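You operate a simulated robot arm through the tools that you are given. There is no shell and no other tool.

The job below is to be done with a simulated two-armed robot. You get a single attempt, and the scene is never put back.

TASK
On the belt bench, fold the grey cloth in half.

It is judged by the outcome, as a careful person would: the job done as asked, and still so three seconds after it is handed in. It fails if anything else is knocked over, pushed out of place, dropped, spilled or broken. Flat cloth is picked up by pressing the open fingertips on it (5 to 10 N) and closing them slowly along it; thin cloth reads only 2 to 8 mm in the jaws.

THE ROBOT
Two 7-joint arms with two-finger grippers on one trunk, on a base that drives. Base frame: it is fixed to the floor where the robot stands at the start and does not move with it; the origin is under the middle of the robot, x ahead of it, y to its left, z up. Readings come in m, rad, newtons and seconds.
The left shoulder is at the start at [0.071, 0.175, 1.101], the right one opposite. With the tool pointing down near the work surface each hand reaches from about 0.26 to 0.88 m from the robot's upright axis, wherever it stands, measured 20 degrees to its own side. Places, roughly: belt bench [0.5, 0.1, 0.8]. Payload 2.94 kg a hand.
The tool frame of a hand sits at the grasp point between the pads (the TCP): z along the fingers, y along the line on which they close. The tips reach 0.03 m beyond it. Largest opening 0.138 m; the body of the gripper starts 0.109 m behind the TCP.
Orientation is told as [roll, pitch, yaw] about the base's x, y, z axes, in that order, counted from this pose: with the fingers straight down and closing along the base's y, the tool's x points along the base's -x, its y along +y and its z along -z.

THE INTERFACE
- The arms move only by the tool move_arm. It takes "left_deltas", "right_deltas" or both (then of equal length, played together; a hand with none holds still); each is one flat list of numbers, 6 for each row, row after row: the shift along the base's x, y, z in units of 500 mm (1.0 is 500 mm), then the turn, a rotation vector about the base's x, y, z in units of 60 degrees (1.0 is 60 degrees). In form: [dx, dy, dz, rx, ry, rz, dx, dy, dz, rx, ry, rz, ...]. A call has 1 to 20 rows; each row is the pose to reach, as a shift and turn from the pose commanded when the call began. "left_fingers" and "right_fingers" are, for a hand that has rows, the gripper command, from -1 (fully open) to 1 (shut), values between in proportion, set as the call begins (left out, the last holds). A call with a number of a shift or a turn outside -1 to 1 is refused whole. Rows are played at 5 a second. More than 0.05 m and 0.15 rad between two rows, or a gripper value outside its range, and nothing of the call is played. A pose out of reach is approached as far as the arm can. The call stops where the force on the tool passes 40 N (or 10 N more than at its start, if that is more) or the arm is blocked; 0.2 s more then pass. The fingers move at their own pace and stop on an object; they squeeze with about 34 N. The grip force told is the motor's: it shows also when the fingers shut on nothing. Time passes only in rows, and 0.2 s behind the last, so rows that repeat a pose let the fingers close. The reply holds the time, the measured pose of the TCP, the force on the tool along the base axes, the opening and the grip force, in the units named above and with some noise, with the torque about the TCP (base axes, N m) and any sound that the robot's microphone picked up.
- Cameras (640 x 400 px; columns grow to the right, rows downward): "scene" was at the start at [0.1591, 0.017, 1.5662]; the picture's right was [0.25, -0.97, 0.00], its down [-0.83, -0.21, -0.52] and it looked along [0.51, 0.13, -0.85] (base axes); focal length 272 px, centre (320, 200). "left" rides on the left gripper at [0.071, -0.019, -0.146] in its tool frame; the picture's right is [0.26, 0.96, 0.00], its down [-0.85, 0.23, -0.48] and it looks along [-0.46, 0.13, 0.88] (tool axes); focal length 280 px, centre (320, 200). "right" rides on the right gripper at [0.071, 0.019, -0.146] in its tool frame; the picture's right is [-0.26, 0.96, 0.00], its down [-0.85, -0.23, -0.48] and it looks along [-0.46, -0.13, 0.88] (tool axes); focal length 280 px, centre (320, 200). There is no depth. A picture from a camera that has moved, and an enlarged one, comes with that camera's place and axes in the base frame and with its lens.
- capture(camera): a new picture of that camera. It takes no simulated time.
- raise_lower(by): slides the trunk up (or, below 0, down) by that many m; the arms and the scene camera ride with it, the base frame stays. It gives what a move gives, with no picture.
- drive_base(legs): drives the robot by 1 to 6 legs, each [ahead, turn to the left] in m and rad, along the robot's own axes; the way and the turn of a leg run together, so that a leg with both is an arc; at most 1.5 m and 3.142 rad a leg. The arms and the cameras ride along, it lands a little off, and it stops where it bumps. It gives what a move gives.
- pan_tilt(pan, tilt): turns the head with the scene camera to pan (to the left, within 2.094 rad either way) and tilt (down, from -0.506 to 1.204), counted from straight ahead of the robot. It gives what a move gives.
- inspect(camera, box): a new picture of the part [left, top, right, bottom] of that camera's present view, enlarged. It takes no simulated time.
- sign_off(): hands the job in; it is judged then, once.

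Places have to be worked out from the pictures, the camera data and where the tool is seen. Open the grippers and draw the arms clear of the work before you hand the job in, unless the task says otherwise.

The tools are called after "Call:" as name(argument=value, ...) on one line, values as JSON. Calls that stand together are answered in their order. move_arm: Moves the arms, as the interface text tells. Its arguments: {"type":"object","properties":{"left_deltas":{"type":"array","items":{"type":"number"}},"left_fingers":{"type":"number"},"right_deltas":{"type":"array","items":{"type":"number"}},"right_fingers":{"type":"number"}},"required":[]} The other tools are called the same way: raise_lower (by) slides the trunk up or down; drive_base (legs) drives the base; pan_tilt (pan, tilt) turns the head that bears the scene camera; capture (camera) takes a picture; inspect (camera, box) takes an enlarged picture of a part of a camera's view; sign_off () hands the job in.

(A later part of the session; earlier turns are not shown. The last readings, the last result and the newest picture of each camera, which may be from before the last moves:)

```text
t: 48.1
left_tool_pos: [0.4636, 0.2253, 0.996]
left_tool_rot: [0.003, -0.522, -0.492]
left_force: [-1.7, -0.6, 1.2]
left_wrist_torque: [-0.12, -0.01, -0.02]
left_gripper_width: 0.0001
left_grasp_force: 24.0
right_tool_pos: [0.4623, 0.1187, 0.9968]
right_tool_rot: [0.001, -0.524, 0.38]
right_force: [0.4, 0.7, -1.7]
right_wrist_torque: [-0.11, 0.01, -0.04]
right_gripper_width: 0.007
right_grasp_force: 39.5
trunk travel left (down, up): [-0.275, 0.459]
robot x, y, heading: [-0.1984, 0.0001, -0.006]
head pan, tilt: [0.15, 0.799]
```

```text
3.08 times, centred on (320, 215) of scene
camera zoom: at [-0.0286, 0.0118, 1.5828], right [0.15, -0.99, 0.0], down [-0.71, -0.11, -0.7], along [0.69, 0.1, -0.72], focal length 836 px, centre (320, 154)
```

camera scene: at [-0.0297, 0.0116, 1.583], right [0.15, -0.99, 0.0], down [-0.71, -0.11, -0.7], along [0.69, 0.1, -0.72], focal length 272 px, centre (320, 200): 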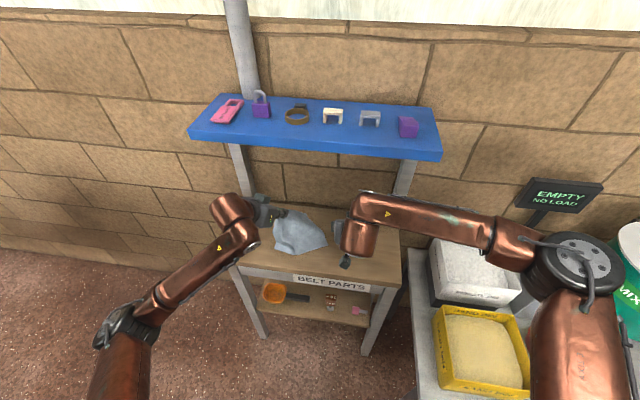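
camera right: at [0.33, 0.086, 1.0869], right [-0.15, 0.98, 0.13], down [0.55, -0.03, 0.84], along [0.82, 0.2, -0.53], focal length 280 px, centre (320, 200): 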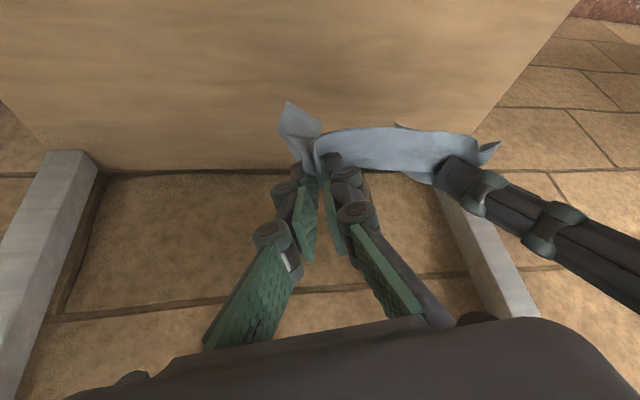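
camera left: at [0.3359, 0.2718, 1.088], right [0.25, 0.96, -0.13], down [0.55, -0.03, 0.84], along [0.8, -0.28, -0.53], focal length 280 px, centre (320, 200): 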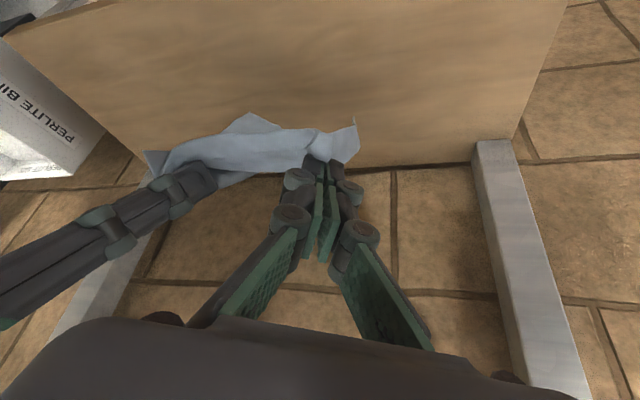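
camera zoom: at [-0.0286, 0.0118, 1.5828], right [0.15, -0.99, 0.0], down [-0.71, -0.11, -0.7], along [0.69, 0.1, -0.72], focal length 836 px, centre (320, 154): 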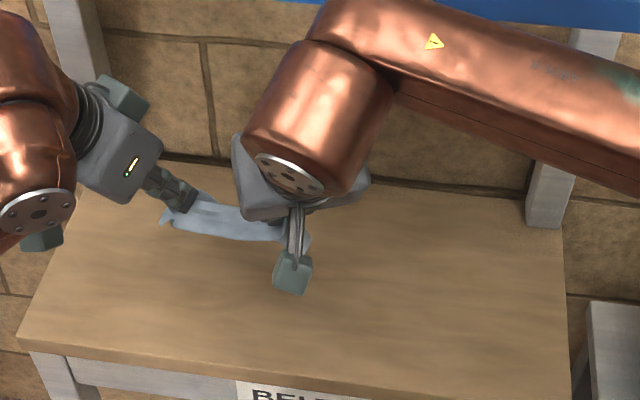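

It's hanging between the hands but may still touch the table. I'll raise a little more and stretch the hands gently apart to tauten the edge.

Call:
move_arm(left_deltas=[0, 0.0, 0.03, 0, 0, 0, 0, 0.0, 0.06, 0, 0, 0, 0, 0.01, 0.08, 0, 0, 0, 0, 0.02, 0.08, 0, 0, 0, 0, 0.03, 0.08, 0, 0, 0, 0, 0.03, 0.08, 0, 0, 0], right_deltas=[0, 0.0, 0.03, 0, 0, 0, 0, 0.0, 0.06, 0, 0, 0, 0, -0.01, 0.08, 0, 0, 0, 0, -0.02, 0.08, 0, 0, 0, 0, -0.03, 0.08, 0, 0, 0, 0, -0.03, 0.08, 0, 0, 0])

Call:
capture(camera="left")

Call:
capture(camera="right")

Call:
inspect(camera="scene", box=[220, 150, 420, 280])

```text
t: 49.5
left_tool_pos: [0.4654, 0.2411, 1.0367]
left_tool_rot: [0.001, -0.524, -0.492]
left_force: [-0.9, -3.2, 3.4]
left_wrist_torque: [-0.02, -0.07, 0.04]
left_gripper_width: 0.0
left_grasp_force: 24.3
right_tool_pos: [0.4615, 0.1028, 1.0338]
right_tool_rot: [0.001, -0.523, 0.38]
right_force: [-2.0, 0.2, 1.6]
right_wrist_torque: [0.08, -0.02, 0.03]
right_gripper_width: 0.0007
right_grasp_force: 29.6
trunk travel left (down, up): [-0.275, 0.459]
robot x, y, heading: [-0.1988, 0.0001, -0.002]
head pan, tilt: [0.15, 0.799]
```

```text
taken
camera left: at [0.3364, 0.2872, 1.1272], right [0.25, 0.96, -0.13], down [0.55, -0.03, 0.84], along [0.8, -0.28, -0.53], focal length 280 px, centre (320, 200)
```

left: 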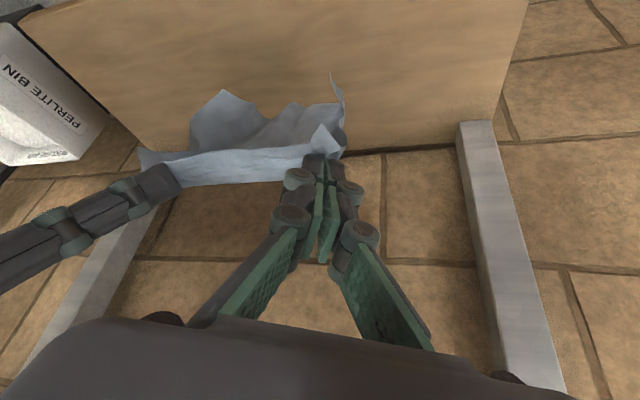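

```text
taken
camera right: at [0.3301, 0.0716, 1.1253], right [-0.15, 0.98, 0.13], down [0.55, -0.03, 0.84], along [0.82, 0.19, -0.53], focal length 280 px, centre (320, 200)
```

right: 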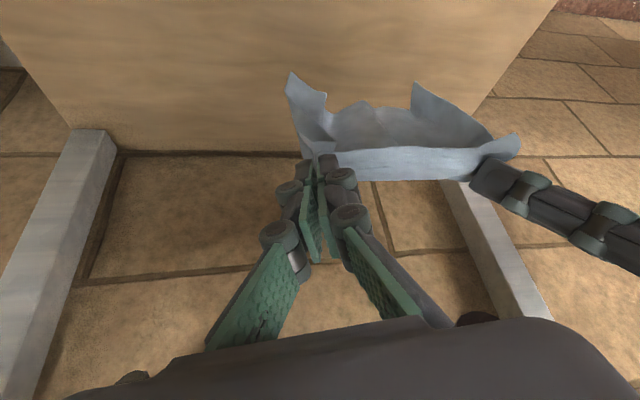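

```text
3.08 times, centred on (320, 215) of scene
camera zoom: at [-0.028, 0.0122, 1.5827], right [0.15, -0.99, 0.0], down [-0.71, -0.11, -0.7], along [0.69, 0.1, -0.72], focal length 836 px, centre (320, 154)
```

zoom: 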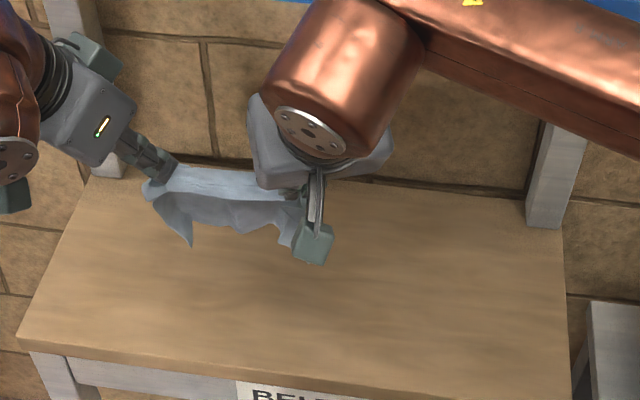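

The cloth now hangs as a curtain between the hands, but the grips are about 3 cm in from the corners, so the side flaps curl. I'll relay it flat on the bench with the far edge first and the near edge toward me, then regrip right at the corners. First I move forward and tilt so the far edge lands near x≈0.60.

Call:
move_arm(left_deltas=[0.037, 0, -0.036, -0.039, -0.0735, 0, 0.0735, 0, -0.0715, -0.078, -0.147, 0, 0.11, 0, -0.107, -0.117, -0.2205, 0, 0.147, 0, -0.143, -0.156, -0.294, 0, 0.147, 0, -0.143, -0.156, -0.294, 0], right_deltas=[0.037, 0, -0.036, 0.031, -0.077, 0, 0.0735, 0, -0.0715, 0.0625, -0.1545, 0, 0.11, 0, -0.107, 0.094, -0.232, 0, 0.147, 0, -0.143, 0.125, -0.309, 0, 0.147, 0, -0.143, 0.125, -0.309, 0])

Call:
capture(camera="left")

Call:
capture(camera="right")

Call:
inspect(camera="scene", box=[220, 150, 420, 280])

```text
t: 50.7
left_tool_pos: [0.5385, 0.2403, 0.9651]
left_tool_rot: [0.004, -0.875, -0.493]
left_force: [0.4, -0.7, 0.4]
left_wrist_torque: [-0.02, 0.01, 0.02]
left_gripper_width: 0.0041
left_grasp_force: 30.4
right_tool_pos: [0.5353, 0.1048, 0.9629]
right_tool_rot: [0.004, -0.874, 0.379]
right_force: [0.9, 1.6, -1.2]
right_wrist_torque: [-0.03, 0.04, -0.1]
right_gripper_width: 0.0056
right_grasp_force: 42.3
trunk travel left (down, up): [-0.275, 0.459]
robot x, y, heading: [-0.1983, 0.0022, -0.001]
head pan, tilt: [0.15, 0.799]
```

```text
taken
camera left: at [0.3905, 0.2979, 1.0052], right [0.31, 0.93, -0.2], down [0.27, 0.12, 0.96], along [0.91, -0.34, -0.21], focal length 280 px, centre (320, 200)
```

left: 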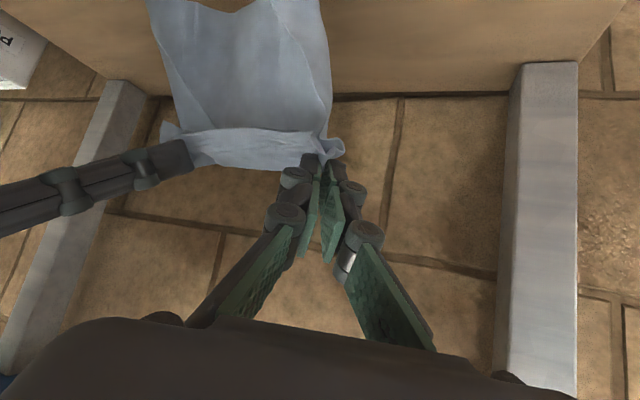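

```text
taken
camera right: at [0.3813, 0.0636, 1.0018], right [-0.2, 0.96, 0.2], down [0.25, -0.15, 0.96], along [0.95, 0.25, -0.21], focal length 280 px, centre (320, 200)
```

right: 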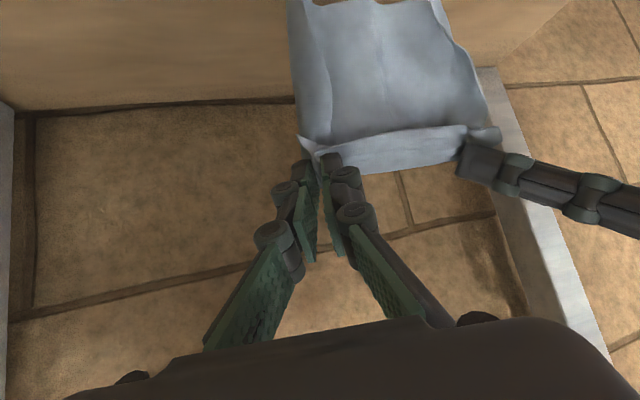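

```text
3.08 times, centred on (320, 215) of scene
camera zoom: at [-0.0289, 0.0121, 1.5829], right [0.15, -0.99, 0.0], down [-0.71, -0.11, -0.7], along [0.69, 0.1, -0.72], focal length 836 px, centre (320, 154)
```

zoom: 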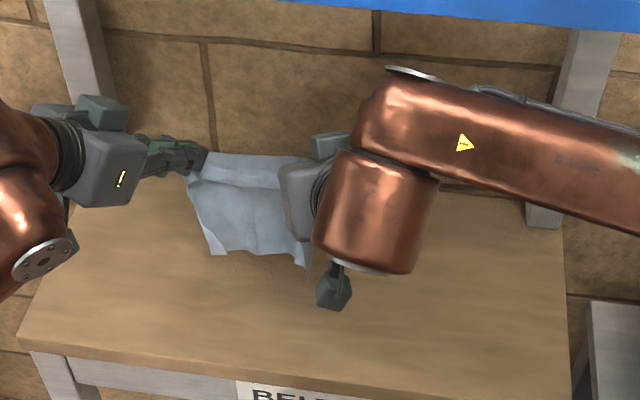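

The curtain hangs flat, but the corners bend toward me because of the pinch direction. I'll yaw both hands further inward so the pleats lie in the curtain plane and the corners swing outward, while backing up and raising slightly.

Call:
move_arm(left_deltas=[-0.023, 0.002, 0.02, 0, 0, -0.103, -0.045, 0.004, 0.04, 0, 0, -0.206, -0.068, 0.0065, 0.04, 0, 0, -0.309, -0.09, 0.009, 0.04, 0, 0, -0.411, -0.113, 0.011, 0.04, 0, 0, -0.514, -0.136, 0.013, 0.04, 0, 0, -0.617, -0.136, 0.013, 0.04, 0, 0, -0.617], right_deltas=[-0.022, -0.003, 0.02, 0, 0, 0.12, -0.045, -0.005, 0.04, 0, 0, 0.239, -0.067, -0.008, 0.04, 0, 0, 0.359, -0.089, -0.011, 0.04, 0, 0, 0.478, -0.112, -0.013, 0.04, 0, 0, 0.598, -0.134, -0.016, 0.04, 0, 0, 0.717, -0.134, -0.016, 0.04, 0, 0, 0.717])

Call:
capture(camera="left")

Call:
capture(camera="right")

Call:
inspect(camera="scene", box=[220, 150, 420, 280])

```text
t: 52.3
left_tool_pos: [0.4692, 0.2471, 0.9864]
left_tool_rot: [0.004, -0.872, -1.141]
left_force: [-1.2, 0.2, 0.6]
left_wrist_torque: [-0.02, -0.05, 0.05]
left_gripper_width: 0.0
left_grasp_force: 25.1
right_tool_pos: [0.485, 0.0979, 0.983]
right_tool_rot: [0.003, -0.87, 0.943]
right_force: [0.7, 0.7, -1.1]
right_wrist_torque: [-0.03, 0.02, 0.01]
right_gripper_width: 0.0028
right_grasp_force: 27.8
right hand out of reach, approached as far as the arm can: row 5, 6, 7
trunk travel left (down, up): [-0.275, 0.459]
robot x, y, heading: [-0.1978, -0.003, -0.005]
head pan, tilt: [0.15, 0.799]
```

```text
taken
camera left: at [0.3852, 0.3826, 1.0251], right [0.81, 0.56, -0.2], down [0.28, -0.07, 0.96], along [0.52, -0.83, -0.21], focal length 280 px, centre (320, 200)
```

left: 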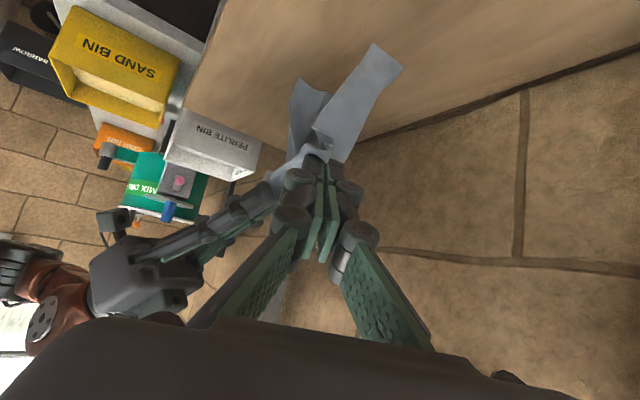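

```text
taken
camera right: at [0.3774, -0.0184, 1.0222], right [-0.68, 0.7, 0.2], down [0.29, 0.01, 0.96], along [0.67, 0.71, -0.21], focal length 280 px, centre (320, 200)
```

right: 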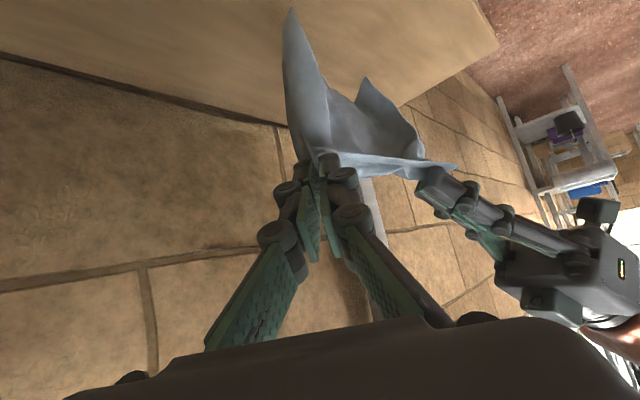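

```text
3.08 times, centred on (320, 215) of scene
camera zoom: at [-0.0281, 0.012, 1.5827], right [0.15, -0.99, 0.0], down [-0.71, -0.11, -0.7], along [0.69, 0.1, -0.72], focal length 836 px, centre (320, 154)
```

zoom: 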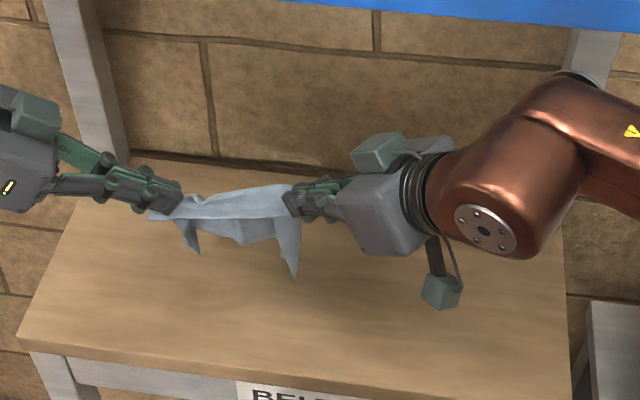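

The right arm reached its limit, and the corner tails still hang toward me. I'll undo the yaw, then touch the tails down, shift the hands slightly inward so the tails lean outward, and lay the cloth down toward me so it spreads flat.

Call:
move_arm(left_deltas=[0.023, -0.002, 0, 0, 0, 0.103, 0.045, -0.004, 0, 0, 0, 0.206, 0.068, -0.0065, 0, 0, 0, 0.309, 0.09, -0.009, 0, 0, 0, 0.411, 0.113, -0.011, 0, 0, 0, 0.514, 0.136, -0.013, 0, 0, 0, 0.617, 0.16, -0.013, 0, 0, 0, 0.617, 0.16, -0.013, 0, 0, 0, 0.617], right_deltas=[0.022, 0.003, 0, 0, 0, -0.12, 0.045, 0.005, 0, 0, 0, -0.239, 0.067, 0.008, 0, 0, 0, -0.359, 0.089, 0.011, 0, 0, 0, -0.478, 0.112, 0.013, 0, 0, 0, -0.598, 0.134, 0.016, 0, 0, 0, -0.717, 0.158, 0.016, 0, 0, 0, -0.717, 0.158, 0.016, 0, 0, 0, -0.717])

Call:
capture(camera="left")

Call:
capture(camera="right")

Call:
inspect(camera="scene", box=[220, 150, 420, 280])

```text
t: 54.1
left_tool_pos: [0.5492, 0.2428, 0.9851]
left_tool_rot: [0.003, -0.872, -0.492]
left_force: [3.5, -1.2, -1.4]
left_wrist_torque: [0.04, 0.08, -0.02]
left_gripper_width: 0.0049
left_grasp_force: 37.3
right_tool_pos: [0.5654, 0.1065, 0.9829]
right_tool_rot: [0.003, -0.872, 0.191]
right_force: [2.2, 1.0, -1.0]
right_wrist_torque: [-0.1, -0.01, -0.08]
right_gripper_width: 0.0058
right_grasp_force: 37.1
trunk travel left (down, up): [-0.275, 0.459]
robot x, y, heading: [-0.2021, 0.0011, -0.004]
head pan, tilt: [0.15, 0.799]
```

```text
taken
camera left: at [0.4012, 0.2994, 1.0251], right [0.3, 0.93, -0.2], down [0.27, 0.12, 0.96], along [0.91, -0.34, -0.21], focal length 280 px, centre (320, 200)
```

left: 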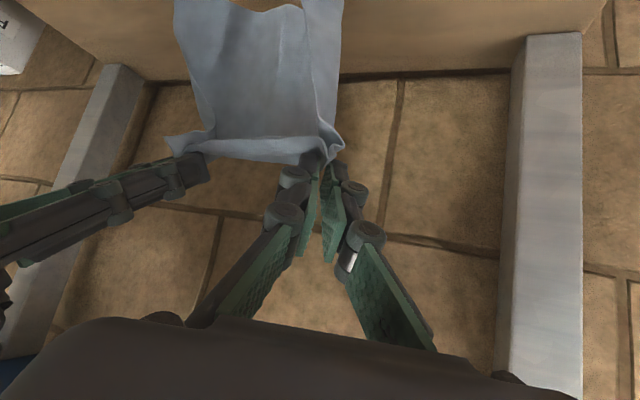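

```text
taken
camera right: at [0.4062, 0.0957, 1.0222], right [-0.02, 0.98, 0.2], down [0.22, -0.19, 0.96], along [0.97, 0.06, -0.21], focal length 280 px, centre (320, 200)
```

right: 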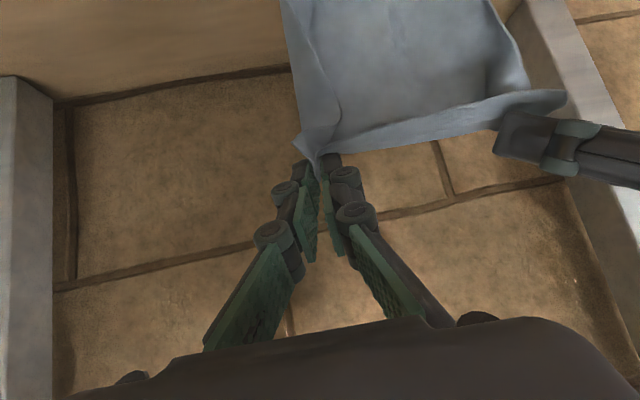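

```text
3.08 times, centred on (320, 215) of scene
camera zoom: at [-0.0284, 0.0126, 1.5828], right [0.15, -0.99, 0.0], down [-0.71, -0.11, -0.7], along [0.69, 0.1, -0.72], focal length 836 px, centre (320, 154)
```

zoom: 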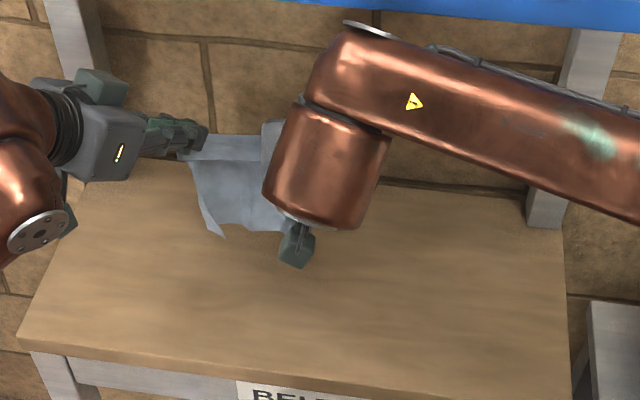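

Both grips hold (about 5 mm). I'm moving the curtain forward so the bottom edge lands near x≈0.6, lowering until the tails touch, then drawing the hands slightly together.

Call:
move_arm(left_deltas=[0.045, 0, 0, 0, 0, 0, 0.09, 0, 0, 0, 0, 0, 0.09, 0, -0.02, 0, 0, 0, 0.09, 0, -0.04, 0, 0, 0, 0.09, -0.012, -0.04, 0, 0, 0, 0.09, -0.024, -0.04, 0, 0, 0], right_deltas=[0.027, 0, 0, 0, 0, 0, 0.054, 0, 0, 0, 0, 0, 0.054, 0, -0.02, 0, 0, 0, 0.054, 0, -0.04, 0, 0, 0, 0.054, 0.012, -0.04, 0, 0, 0, 0.054, 0.024, -0.04, 0, 0, 0])

Call:
inspect(camera="scene", box=[220, 150, 420, 280])

Call:
capture(camera="right")

Call:
capture(camera="left")

```text
t: 55.5
left_tool_pos: [0.5941, 0.2292, 0.9657]
left_tool_rot: [0.004, -0.871, -0.49]
left_force: [1.7, -1.7, -1.7]
left_wrist_torque: [-0.01, 0.07, -0.03]
left_gripper_width: 0.0049
left_grasp_force: 39.9
right_tool_pos: [0.5928, 0.1191, 0.962]
right_tool_rot: [0.001, -0.871, 0.193]
right_force: [-2.1, -1.2, 2.5]
right_wrist_torque: [0.16, 0.05, 0.27]
right_gripper_width: 0.0001
right_grasp_force: 24.8
trunk travel left (down, up): [-0.275, 0.459]
robot x, y, heading: [-0.2021, -0.0026, -0.006]
head pan, tilt: [0.15, 0.799]
```

```text
3.08 times, centred on (320, 215) of scene
camera zoom: at [-0.0278, 0.0126, 1.5827], right [0.15, -0.99, 0.0], down [-0.71, -0.11, -0.7], along [0.69, 0.1, -0.72], focal length 836 px, centre (320, 154)
```

zoom: 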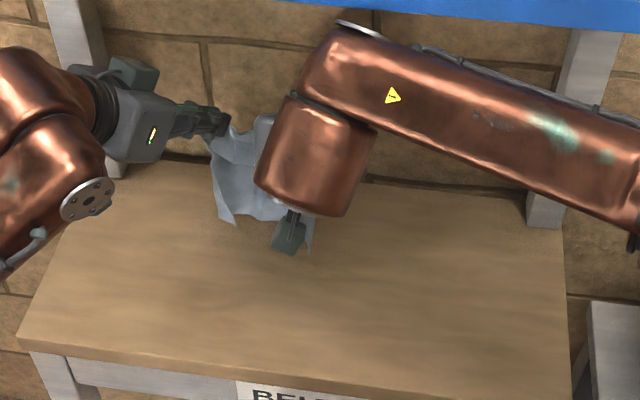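

```text
taken
camera right: at [0.4337, 0.1078, 1.0017], right [-0.02, 0.98, 0.2], down [0.22, -0.19, 0.96], along [0.97, 0.06, -0.21], focal length 280 px, centre (320, 200)
```

right: 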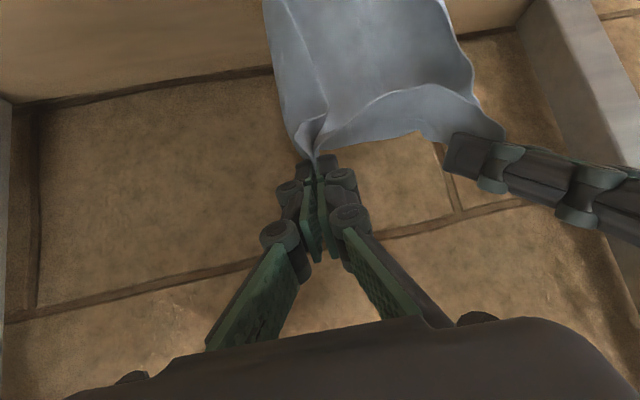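

```text
taken
camera left: at [0.4459, 0.2871, 1.0045], right [0.31, 0.93, -0.2], down [0.27, 0.12, 0.96], along [0.91, -0.35, -0.21], focal length 280 px, centre (320, 200)
```

left: 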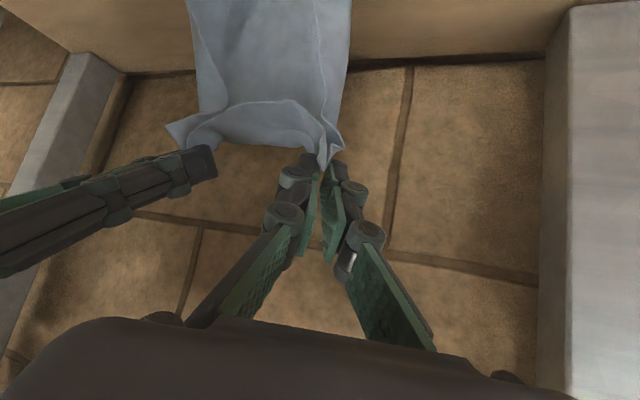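

Tails touch and the hands are in position. Now I'll lay the cloth down along an arc toward me.

Call:
move_arm(left_deltas=[-0.032, 0, 0, 0, 0, 0, -0.064, 0, 0, 0, 0, 0, -0.094, 0, -0.009, 0, 0, 0, -0.124, 0, -0.018, 0, 0, 0, -0.151, 0, -0.034, 0, 0, 0, -0.178, 0, -0.049, 0, 0, 0, -0.201, 0, -0.07, 0, 0, 0, -0.224, 0, -0.091, 0, 0, 0, -0.242, 0, -0.116, 0, 0, 0, -0.26, 0, -0.142, 0, 0, 0, -0.27, 0, -0.167, 0, 0, 0, -0.28, 0, -0.192, 0, 0, 0, -0.286, 0, -0.22, 0, 0, 0, -0.291, 0, -0.246, 0, 0, 0], right_deltas=[-0.032, 0, 0, 0, 0, 0, -0.064, 0, 0, 0, 0, 0, -0.094, 0, -0.009, 0, 0, 0, -0.124, 0, -0.018, 0, 0, 0, -0.151, 0, -0.034, 0, 0, 0, -0.178, 0, -0.049, 0, 0, 0, -0.201, 0, -0.07, 0, 0, 0, -0.224, 0, -0.091, 0, 0, 0, -0.242, 0, -0.116, 0, 0, 0, -0.26, 0, -0.142, 0, 0, 0, -0.27, 0, -0.167, 0, 0, 0, -0.28, 0, -0.192, 0, 0, 0, -0.286, 0, -0.22, 0, 0, 0, -0.291, 0, -0.246, 0, 0, 0])

Call:
inspect(camera="scene", box=[220, 150, 420, 280])

Call:
capture(camera="right")

Call:
capture(camera="left")

```text
t: 58.5
left_tool_pos: [0.449, 0.228, 0.8419]
left_tool_rot: [0.003, -0.87, -0.491]
left_force: [2.1, -0.9, -1.8]
left_wrist_torque: [0.02, 0.0, -0.01]
left_gripper_width: 0.007
left_grasp_force: 37.4
right_tool_pos: [0.4478, 0.1187, 0.8391]
right_tool_rot: [0.003, -0.872, 0.193]
right_force: [1.5, 0.4, -0.3]
right_wrist_torque: [-0.07, -0.03, -0.11]
right_gripper_width: 0.0
right_grasp_force: 24.1
trunk travel left (down, up): [-0.275, 0.459]
robot x, y, heading: [-0.1992, 0.0002, 0.001]
head pan, tilt: [0.15, 0.799]
```

```text
3.08 times, centred on (320, 215) of scene
camera zoom: at [-0.0278, 0.0125, 1.5826], right [0.15, -0.99, 0.0], down [-0.71, -0.11, -0.7], along [0.69, 0.1, -0.72], focal length 836 px, centre (320, 154)
```

zoom: 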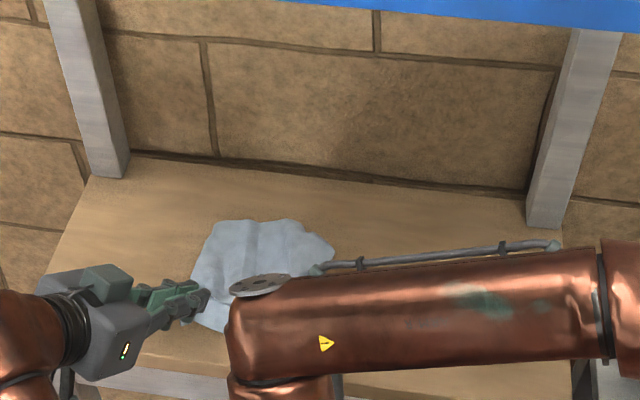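

```text
taken
camera right: at [0.2886, 0.1057, 0.8783], right [-0.02, 0.98, 0.2], down [0.22, -0.19, 0.96], along [0.97, 0.06, -0.22], focal length 280 px, centre (320, 200)
```

right: 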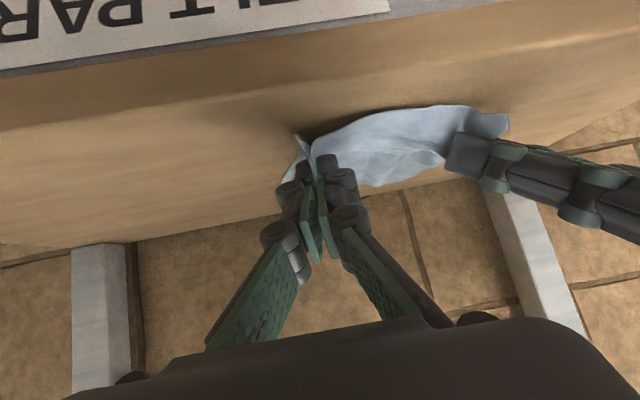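

```text
taken
camera left: at [0.3003, 0.2867, 0.8816], right [0.3, 0.93, -0.2], down [0.27, 0.12, 0.96], along [0.91, -0.34, -0.21], focal length 280 px, centre (320, 200)
```

left: 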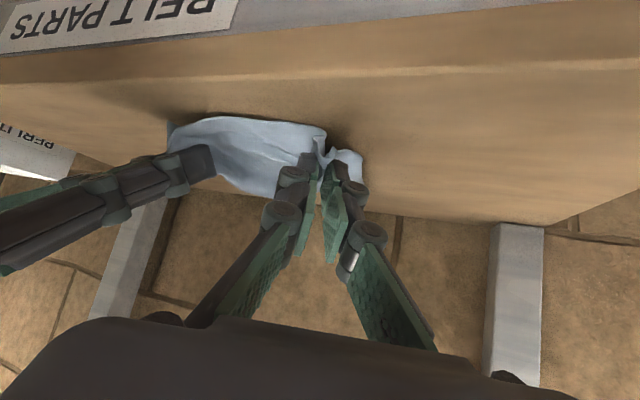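

The cloth laid down quite flat. I'll spread the hands apart a little to pull the near edge out, lower the tips to the table, then release.

Call:
move_arm(left_deltas=[0, 0.01, -0.004, 0, 0, 0, 0, 0.02, -0.01, 0, 0, 0, 0, 0.03, -0.016, 0, 0, 0, 0, 0.03, -0.016, 0, 0, 0], right_deltas=[0, -0.01, -0.004, 0, 0, 0, 0, -0.02, -0.01, 0, 0, 0, 0, -0.03, -0.014, 0, 0, 0, 0, -0.03, -0.014, 0, 0, 0])

Call:
move_arm(left_deltas=[0, 0, 0, 0, 0, 0, 0, 0, 0, 0, 0, 0, 0, 0, 0, 0, 0, 0], right_deltas=[0, 0, 0, 0, 0, 0, 0, 0, 0, 0, 0, 0, 0, 0, 0, 0, 0, 0], left_fingers=0.4, right_fingers=0.4)

Call:
capture(camera="right")

Call:
capture(camera="left")

```text
t: 59.5
left_tool_pos: [0.4476, 0.2443, 0.8342]
left_tool_rot: [0.003, -0.874, -0.492]
left_force: [-0.5, -4.1, 0.5]
left_wrist_torque: [0.08, 0.02, 0.09]
left_gripper_width: 0.0029
left_grasp_force: 28.7
right_tool_pos: [0.4455, 0.1026, 0.833]
right_tool_rot: [0.002, -0.872, 0.192]
right_force: [0.8, 3.6, -0.8]
right_wrist_torque: [-0.04, 0.02, -0.11]
right_gripper_width: 0.0057
right_grasp_force: 36.4
trunk travel left (down, up): [-0.275, 0.459]
robot x, y, heading: [-0.2016, 0.0018, 0.001]
head pan, tilt: [0.15, 0.799]
```

```text
t: 60.3
left_tool_pos: [0.4487, 0.2446, 0.8345]
left_tool_rot: [0.003, -0.873, -0.493]
left_force: [0.3, 0.2, 1.3]
left_wrist_torque: [-0.02, -0.02, -0.01]
left_gripper_width: 0.0414
left_grasp_force: 0.0
right_tool_pos: [0.4462, 0.1029, 0.8327]
right_tool_rot: [0.003, -0.871, 0.192]
right_force: [0.7, 0.1, 0.2]
right_wrist_torque: [-0.03, 0.02, -0.02]
right_gripper_width: 0.0415
right_grasp_force: 0.1
trunk travel left (down, up): [-0.275, 0.459]
robot x, y, heading: [-0.2004, 0.0015, -0.002]
head pan, tilt: [0.15, 0.799]
```

```text
taken
camera right: at [0.2877, 0.0908, 0.8714], right [-0.02, 0.98, 0.2], down [0.22, -0.19, 0.96], along [0.97, 0.06, -0.21], focal length 280 px, centre (320, 200)
```

right: 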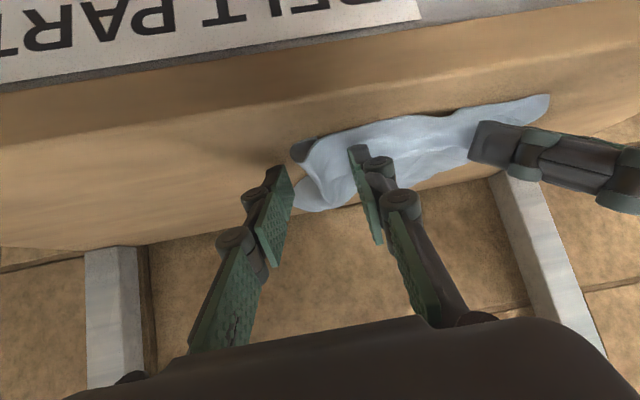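

```text
taken
camera left: at [0.2999, 0.3015, 0.8737], right [0.31, 0.93, -0.2], down [0.27, 0.12, 0.96], along [0.91, -0.35, -0.21], focal length 280 px, centre (320, 200)
```

left: 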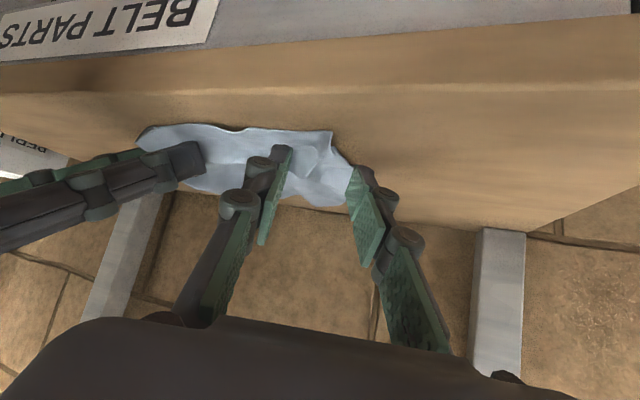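

Released. I'm retracting both hands up and outward to view the cloth clearly.

Call:
move_arm(left_deltas=[-0.01, 0, 0.04, 0, 0, 0, -0.02, 0.02, 0.1, 0, 0, 0, -0.03, 0.08, 0.15, 0, 0, 0, -0.04, 0.14, 0.2, 0, 0, 0, -0.04, 0.2, 0.22, 0, 0, 0], right_deltas=[-0.01, 0, 0.04, 0, 0, 0, -0.02, -0.02, 0.1, 0, 0, 0, -0.03, -0.08, 0.15, 0, 0, 0, -0.04, -0.14, 0.2, 0, 0, 0, -0.04, -0.2, 0.22, 0, 0, 0], left_fingers=0.275, right_fingers=0.275)

Call:
inspect(camera="scene", box=[270, 200, 350, 265])

Call:
capture(camera="right")

Call:
capture(camera="left")

```text
t: 61.5
left_tool_pos: [0.4293, 0.3434, 0.9447]
left_tool_rot: [0.004, -0.873, -0.493]
left_force: [-1.0, 0.4, -0.6]
left_wrist_torque: [0.05, -0.02, -0.01]
left_gripper_width: 0.05
left_grasp_force: 0.1
right_tool_pos: [0.424, 0.0011, 0.9437]
right_tool_rot: [0.003, -0.873, 0.193]
right_force: [0.7, -0.4, 0.2]
right_wrist_torque: [-0.01, -0.03, 0.02]
right_gripper_width: 0.0503
right_grasp_force: 0.1
trunk travel left (down, up): [-0.275, 0.459]
robot x, y, heading: [-0.2003, 0.0011, 0.004]
head pan, tilt: [0.15, 0.799]
```

```text
6.15 times, centred on (310, 232) of scene
camera zoom: at [-0.0284, 0.011, 1.5827], right [0.15, -0.99, 0.0], down [-0.71, -0.11, -0.7], along [0.69, 0.1, -0.72], focal length 1671 px, centre (382, 0)
```

zoom: 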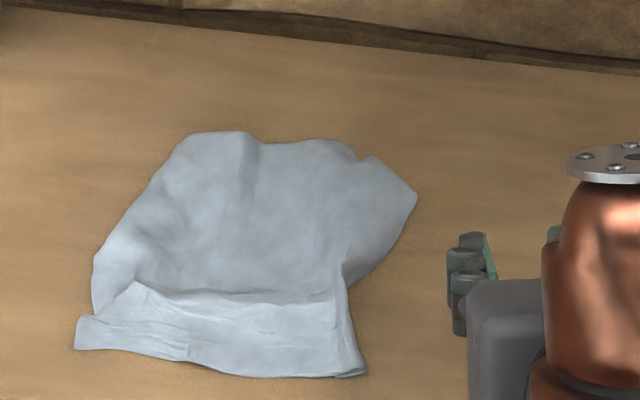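

```text
taken
camera right: at [0.2654, -0.0098, 0.9823], right [-0.02, 0.98, 0.2], down [0.22, -0.19, 0.96], along [0.97, 0.07, -0.21], focal length 280 px, centre (320, 200)
```

right: 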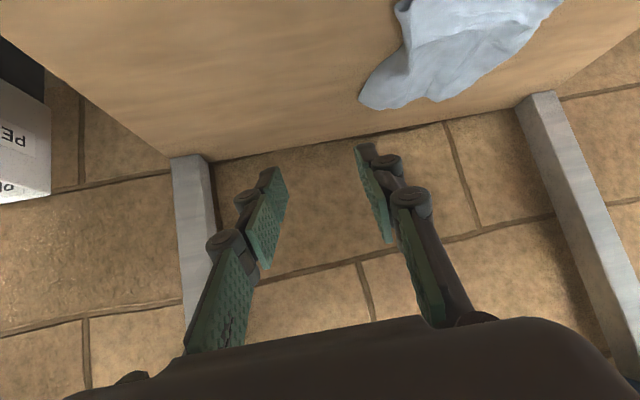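

```text
taken
camera left: at [0.2808, 0.4008, 0.9838], right [0.31, 0.93, -0.2], down [0.27, 0.12, 0.96], along [0.91, -0.35, -0.21], focal length 280 px, centre (320, 200)
```

left: 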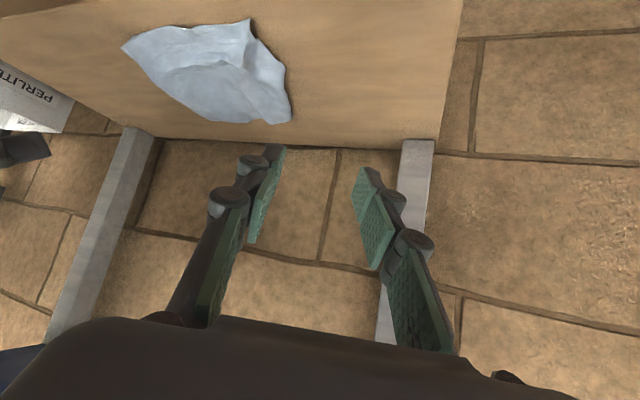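

Very good: the cloth is nearly flat again, with D≈(0.437,0.245), C≈(0.444,0.087), B≈(0.567,0.076), A≈(0.588,0.22), plus a few wrinkles. I'll smooth it by pressing closed fingertips near the far corners and dragging them outward.

Call:
move_arm(left_deltas=[0.05, -0.05, -0.01, 0, 0, 0, 0.1, -0.1, -0.02, 0, 0, 0, 0.15, -0.15, -0.03, 0, 0, 0, 0.2, -0.2, -0.05, 0, 0, 0, 0.26, -0.264, -0.06, 0, 0, 0, 0.26, -0.264, -0.13, 0, 0, 0, 0.26, -0.264, -0.17, 0, 0, 0], right_deltas=[0.045, 0.036, -0.01, 0, 0, 0, 0.09, 0.072, -0.02, 0, 0, 0, 0.135, 0.108, -0.03, 0, 0, 0, 0.18, 0.144, -0.05, 0, 0, 0, 0.225, 0.179, -0.06, 0, 0, 0, 0.225, 0.179, -0.13, 0, 0, 0, 0.225, 0.179, -0.17, 0, 0, 0], left_fingers=1.0, right_fingers=1.0)

Call:
capture(camera="right")

Call:
capture(camera="left")

Call:
inspect(camera="scene", box=[270, 200, 350, 265])

```text
t: 63.1
left_tool_pos: [0.5613, 0.2117, 0.8593]
left_tool_rot: [0.004, -0.872, -0.493]
left_force: [0.0, 0.5, 1.0]
left_wrist_torque: [0.02, 0.01, 0.01]
left_gripper_width: 0.0001
left_grasp_force: 28.7
right_tool_pos: [0.5411, 0.092, 0.8555]
right_tool_rot: [0.004, -0.87, 0.189]
right_force: [-0.5, 0.0, 0.5]
right_wrist_torque: [0.0, 0.0, 0.03]
right_gripper_width: 0.0001
right_grasp_force: 28.2
trunk travel left (down, up): [-0.275, 0.459]
robot x, y, heading: [-0.1992, -0.0001, -0.004]
head pan, tilt: [0.15, 0.799]
```

```text
taken
camera right: at [0.3819, 0.0801, 0.8955], right [-0.02, 0.98, 0.2], down [0.22, -0.19, 0.96], along [0.97, 0.06, -0.22], focal length 280 px, centre (320, 200)
```

right: 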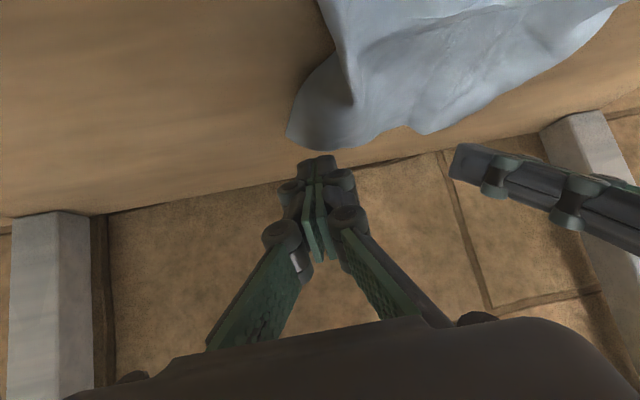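

```text
taken
camera left: at [0.4122, 0.2692, 0.8988], right [0.31, 0.93, -0.2], down [0.27, 0.12, 0.96], along [0.91, -0.35, -0.21], focal length 280 px, centre (320, 200)
```

left: 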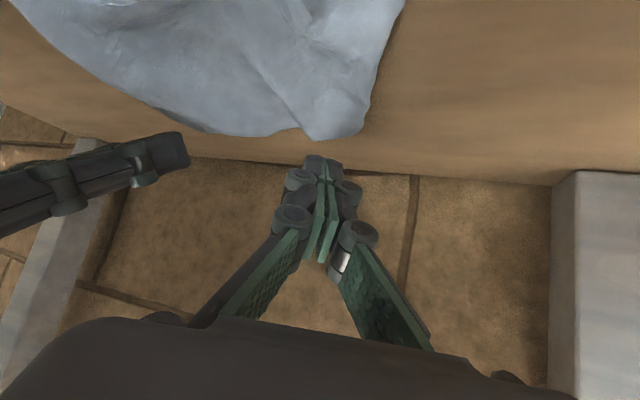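

```text
6.15 times, centred on (310, 232) of scene
camera zoom: at [-0.0272, 0.0118, 1.5826], right [0.15, -0.99, 0.0], down [-0.71, -0.11, -0.7], along [0.69, 0.1, -0.72], focal length 1671 px, centre (382, 0)
```

zoom: 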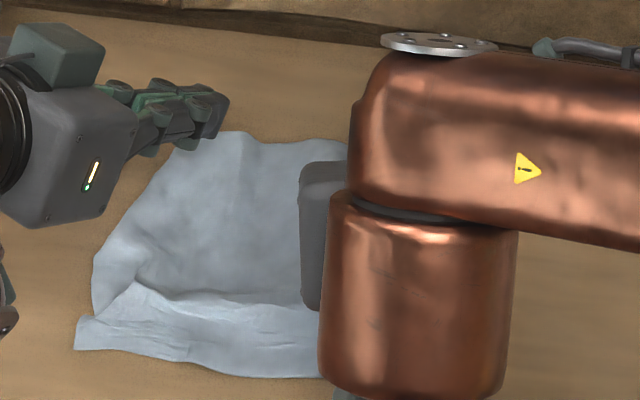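

The far corners look tucked under, so ironing won't fix those, but hanging the cloth from its true corners will. I'll move the hands over the near corners D and C, nearly vertical, with the jaws straddling each corner diagonally.

Call:
move_arm(left_deltas=[-0.02, 0.004, 0.06, 0.045, 0.07, -0.024, -0.05, 0.012, 0.1, 0.091, 0.14, -0.048, -0.085, 0.02, 0.1, 0.136, 0.21, -0.072, -0.12, 0.03, 0.1, 0.182, 0.279, -0.095, -0.155, 0.04, 0.1, 0.227, 0.349, -0.119, -0.19, 0.048, 0.1, 0.273, 0.419, -0.143, -0.225, 0.056, 0.1, 0.318, 0.489, -0.167], right_deltas=[-0.015, 0.002, 0.06, -0.0326, 0.0767, 0.057, -0.04, 0.004, 0.1, -0.065, 0.153, 0.114, -0.065, 0.006, 0.1, -0.098, 0.23, 0.171, -0.09, 0.008, 0.1, -0.13, 0.307, 0.229, -0.12, 0.01, 0.1, -0.163, 0.384, 0.286, -0.145, 0.013, 0.1, -0.195, 0.46, 0.343, -0.17, 0.015, 0.1, -0.228, 0.537, 0.4], left_fingers=0.42, right_fingers=0.42)

Call:
capture(camera="right")

Call:
capture(camera="left")

Call:
inspect(camera="scene", box=[220, 150, 420, 280])

```text
t: 64.7
left_tool_pos: [0.4454, 0.2413, 0.9091]
left_tool_rot: [0.0, -0.261, -0.673]
left_force: [-0.3, 0.7, -0.5]
left_wrist_torque: [-0.03, 0.0, -0.04]
left_gripper_width: 0.04
left_grasp_force: 0.1
right_tool_pos: [0.454, 0.1006, 0.9065]
right_tool_rot: [0.008, -0.263, 0.623]
right_force: [0.2, -0.2, 0.5]
right_wrist_torque: [-0.02, 0.02, 0.01]
right_gripper_width: 0.0403
right_grasp_force: 0.0
trunk travel left (down, up): [-0.275, 0.459]
robot x, y, heading: [-0.2011, -0.0033, -0.0]
head pan, tilt: [0.15, 0.799]
```

```text
taken
camera right: at [0.3569, 0.0526, 1.0283], right [-0.36, 0.93, 0.07], down [0.7, 0.22, 0.68], along [0.62, 0.3, -0.73], focal length 280 px, centre (320, 200)
```

right: 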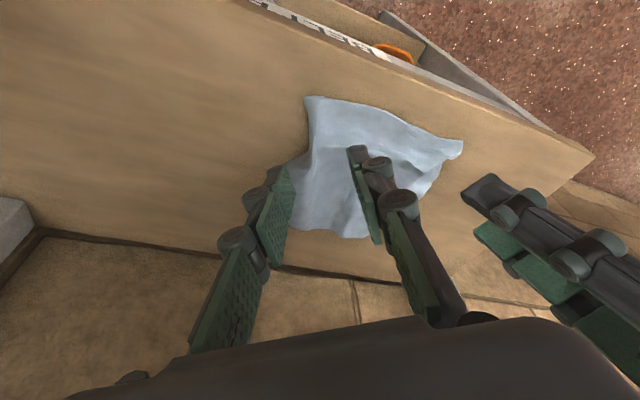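

```text
taken
camera left: at [0.3506, 0.2932, 1.0317], right [0.4, 0.91, -0.07], down [0.69, -0.25, 0.68], along [0.6, -0.32, -0.73], focal length 280 px, centre (320, 200)
```

left: 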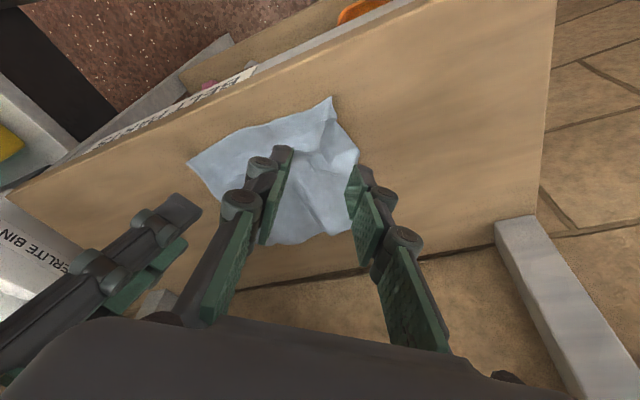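

```text
3.08 times, centred on (320, 215) of scene
camera zoom: at [-0.0276, 0.0123, 1.5826], right [0.15, -0.99, 0.0], down [-0.71, -0.11, -0.7], along [0.69, 0.1, -0.72], focal length 836 px, centre (320, 154)
```

zoom: 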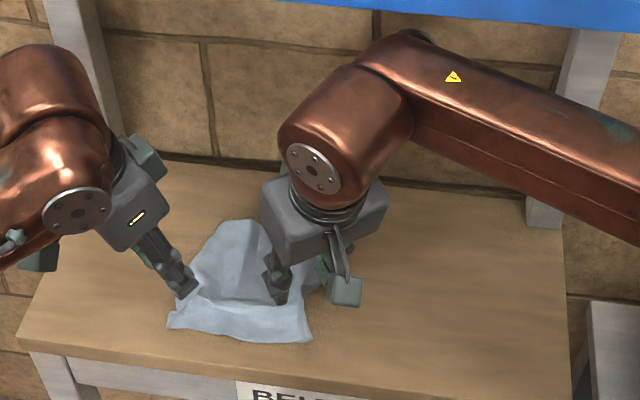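

Corner D is at (0.436,0.249) and C at (0.4445,0.094). The jaws are well aligned on the diagonals, so I'm descending.

Call:
move_arm(left_deltas=[0.003, -0.008, -0.04, 0, 0, 0, 0.003, -0.008, -0.08, 0, 0, 0, 0.003, -0.008, -0.12, 0, 0, 0, 0.003, -0.008, -0.144, 0, 0, 0, 0.003, -0.008, -0.144, 0, 0, 0], right_deltas=[0.002, 0.012, -0.04, 0, 0, 0, 0.002, 0.012, -0.08, 0, 0, 0, 0.002, 0.012, -0.12, 0, 0, 0, 0.002, 0.012, -0.14, 0, 0, 0, 0.002, 0.012, -0.14, 0, 0, 0])

Call:
move_arm(left_deltas=[0, 0, -0.004, 0, 0, 0, 0, 0, -0.006, 0, 0, 0, 0, 0, -0.006, 0, 0, 0], right_deltas=[0, 0, -0.004, 0, 0, 0, 0, 0, -0.006, 0, 0, 0, 0, 0, -0.006, 0, 0, 0])

Call:
capture(camera="right")

Call:
capture(camera="left")

```text
t: 65.9
left_tool_pos: [0.448, 0.2357, 0.8379]
left_tool_rot: [0.0, -0.261, -0.671]
left_force: [0.5, -0.1, 0.6]
left_wrist_torque: [0.03, 0.01, 0.02]
left_gripper_width: 0.0401
left_grasp_force: 0.1
right_tool_pos: [0.4556, 0.1062, 0.8369]
right_tool_rot: [0.007, -0.265, 0.62]
right_force: [0.4, -0.3, 0.1]
right_wrist_torque: [-0.06, -0.01, -0.01]
right_gripper_width: 0.0402
right_grasp_force: 0.1
trunk travel left (down, up): [-0.275, 0.459]
robot x, y, heading: [-0.2008, 0.0025, -0.001]
head pan, tilt: [0.15, 0.799]
```

```text
t: 66.7
left_tool_pos: [0.4479, 0.2352, 0.8349]
left_tool_rot: [0.001, -0.263, -0.67]
left_force: [-0.6, 0.0, 0.4]
left_wrist_torque: [-0.01, -0.01, -0.01]
left_gripper_width: 0.0398
left_grasp_force: 0.1
right_tool_pos: [0.4546, 0.1063, 0.8341]
right_tool_rot: [0.006, -0.265, 0.623]
right_force: [-0.6, 0.2, -0.7]
right_wrist_torque: [-0.01, 0.03, -0.01]
right_gripper_width: 0.0401
right_grasp_force: 0.0
trunk travel left (down, up): [-0.275, 0.459]
robot x, y, heading: [-0.2028, 0.003, 0.003]
head pan, tilt: [0.15, 0.799]
```

```text
taken
camera right: at [0.3569, 0.0584, 0.956], right [-0.36, 0.93, 0.07], down [0.7, 0.21, 0.68], along [0.62, 0.3, -0.73], focal length 280 px, centre (320, 200)
```

right: 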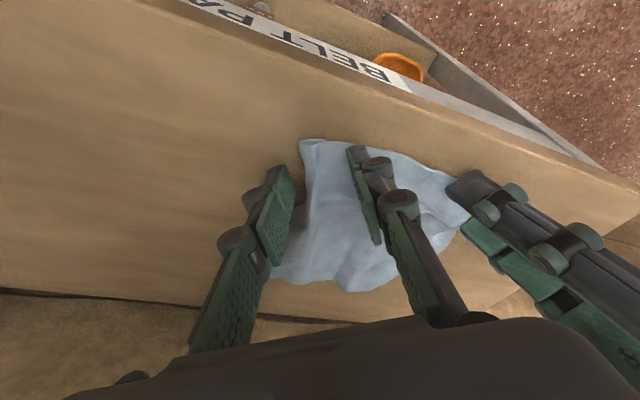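

```text
taken
camera left: at [0.3521, 0.2879, 0.9569], right [0.4, 0.91, -0.07], down [0.69, -0.25, 0.68], along [0.6, -0.32, -0.73], focal length 280 px, centre (320, 200)
```

left: 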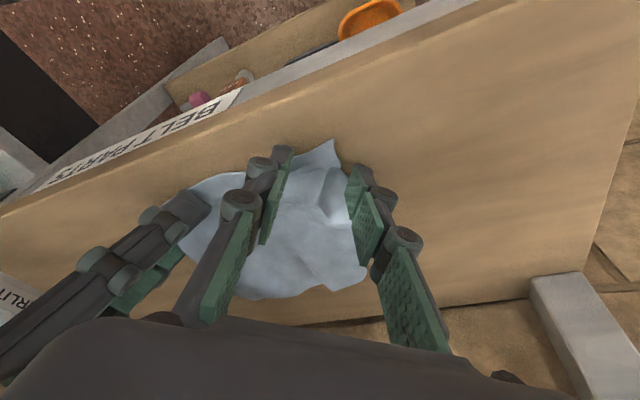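

The jaws straddle both corners well. I'm easing down to contact.

Call:
move_arm(left_deltas=[0, 0, -0.004, 0, 0, 0, 0, 0, -0.006, 0, 0, 0, 0, 0, -0.006, 0, 0, 0], right_deltas=[0, 0, -0.004, 0, 0, 0, 0, 0, -0.006, 0, 0, 0, 0, 0, -0.006, 0, 0, 0])

Call:
move_arm(left_deltas=[0, 0, -0.002, 0, 0, 0, 0, 0, -0.003, 0, 0, 0, 0, 0, -0.003, 0, 0, 0], right_deltas=[0, 0, -0.002, 0, 0, 0, 0, 0, -0.003, 0, 0, 0, 0, 0, -0.003, 0, 0, 0])

```text
t: 67.5
left_tool_pos: [0.4482, 0.2369, 0.8315]
left_tool_rot: [0.0, -0.261, -0.669]
left_force: [-0.6, 0.0, 1.0]
left_wrist_torque: [0.0, 0.02, 0.01]
left_gripper_width: 0.04
left_grasp_force: 0.0
right_tool_pos: [0.4556, 0.1059, 0.832]
right_tool_rot: [0.006, -0.266, 0.622]
right_force: [-0.2, 0.8, 8.1]
right_wrist_torque: [0.16, 0.11, 0.01]
right_gripper_width: 0.0401
right_grasp_force: 0.0
trunk travel left (down, up): [-0.275, 0.459]
robot x, y, heading: [-0.2032, 0.0034, -0.006]
head pan, tilt: [0.15, 0.799]
```

```text
t: 68.3
left_tool_pos: [0.448, 0.237, 0.8328]
left_tool_rot: [0.002, -0.265, -0.67]
left_force: [-1.3, 1.2, 10.1]
left_wrist_torque: [-0.05, 0.13, -0.08]
left_gripper_width: 0.04
left_grasp_force: 0.0
right_tool_pos: [0.4553, 0.1058, 0.8316]
right_tool_rot: [0.007, -0.266, 0.62]
right_force: [0.1, 1.7, 10.1]
right_wrist_torque: [0.28, 0.15, -0.09]
right_gripper_width: 0.0411
right_grasp_force: 0.4
trunk travel left (down, up): [-0.275, 0.459]
robot x, y, heading: [-0.2022, 0.0004, -0.005]
head pan, tilt: [0.15, 0.799]
```

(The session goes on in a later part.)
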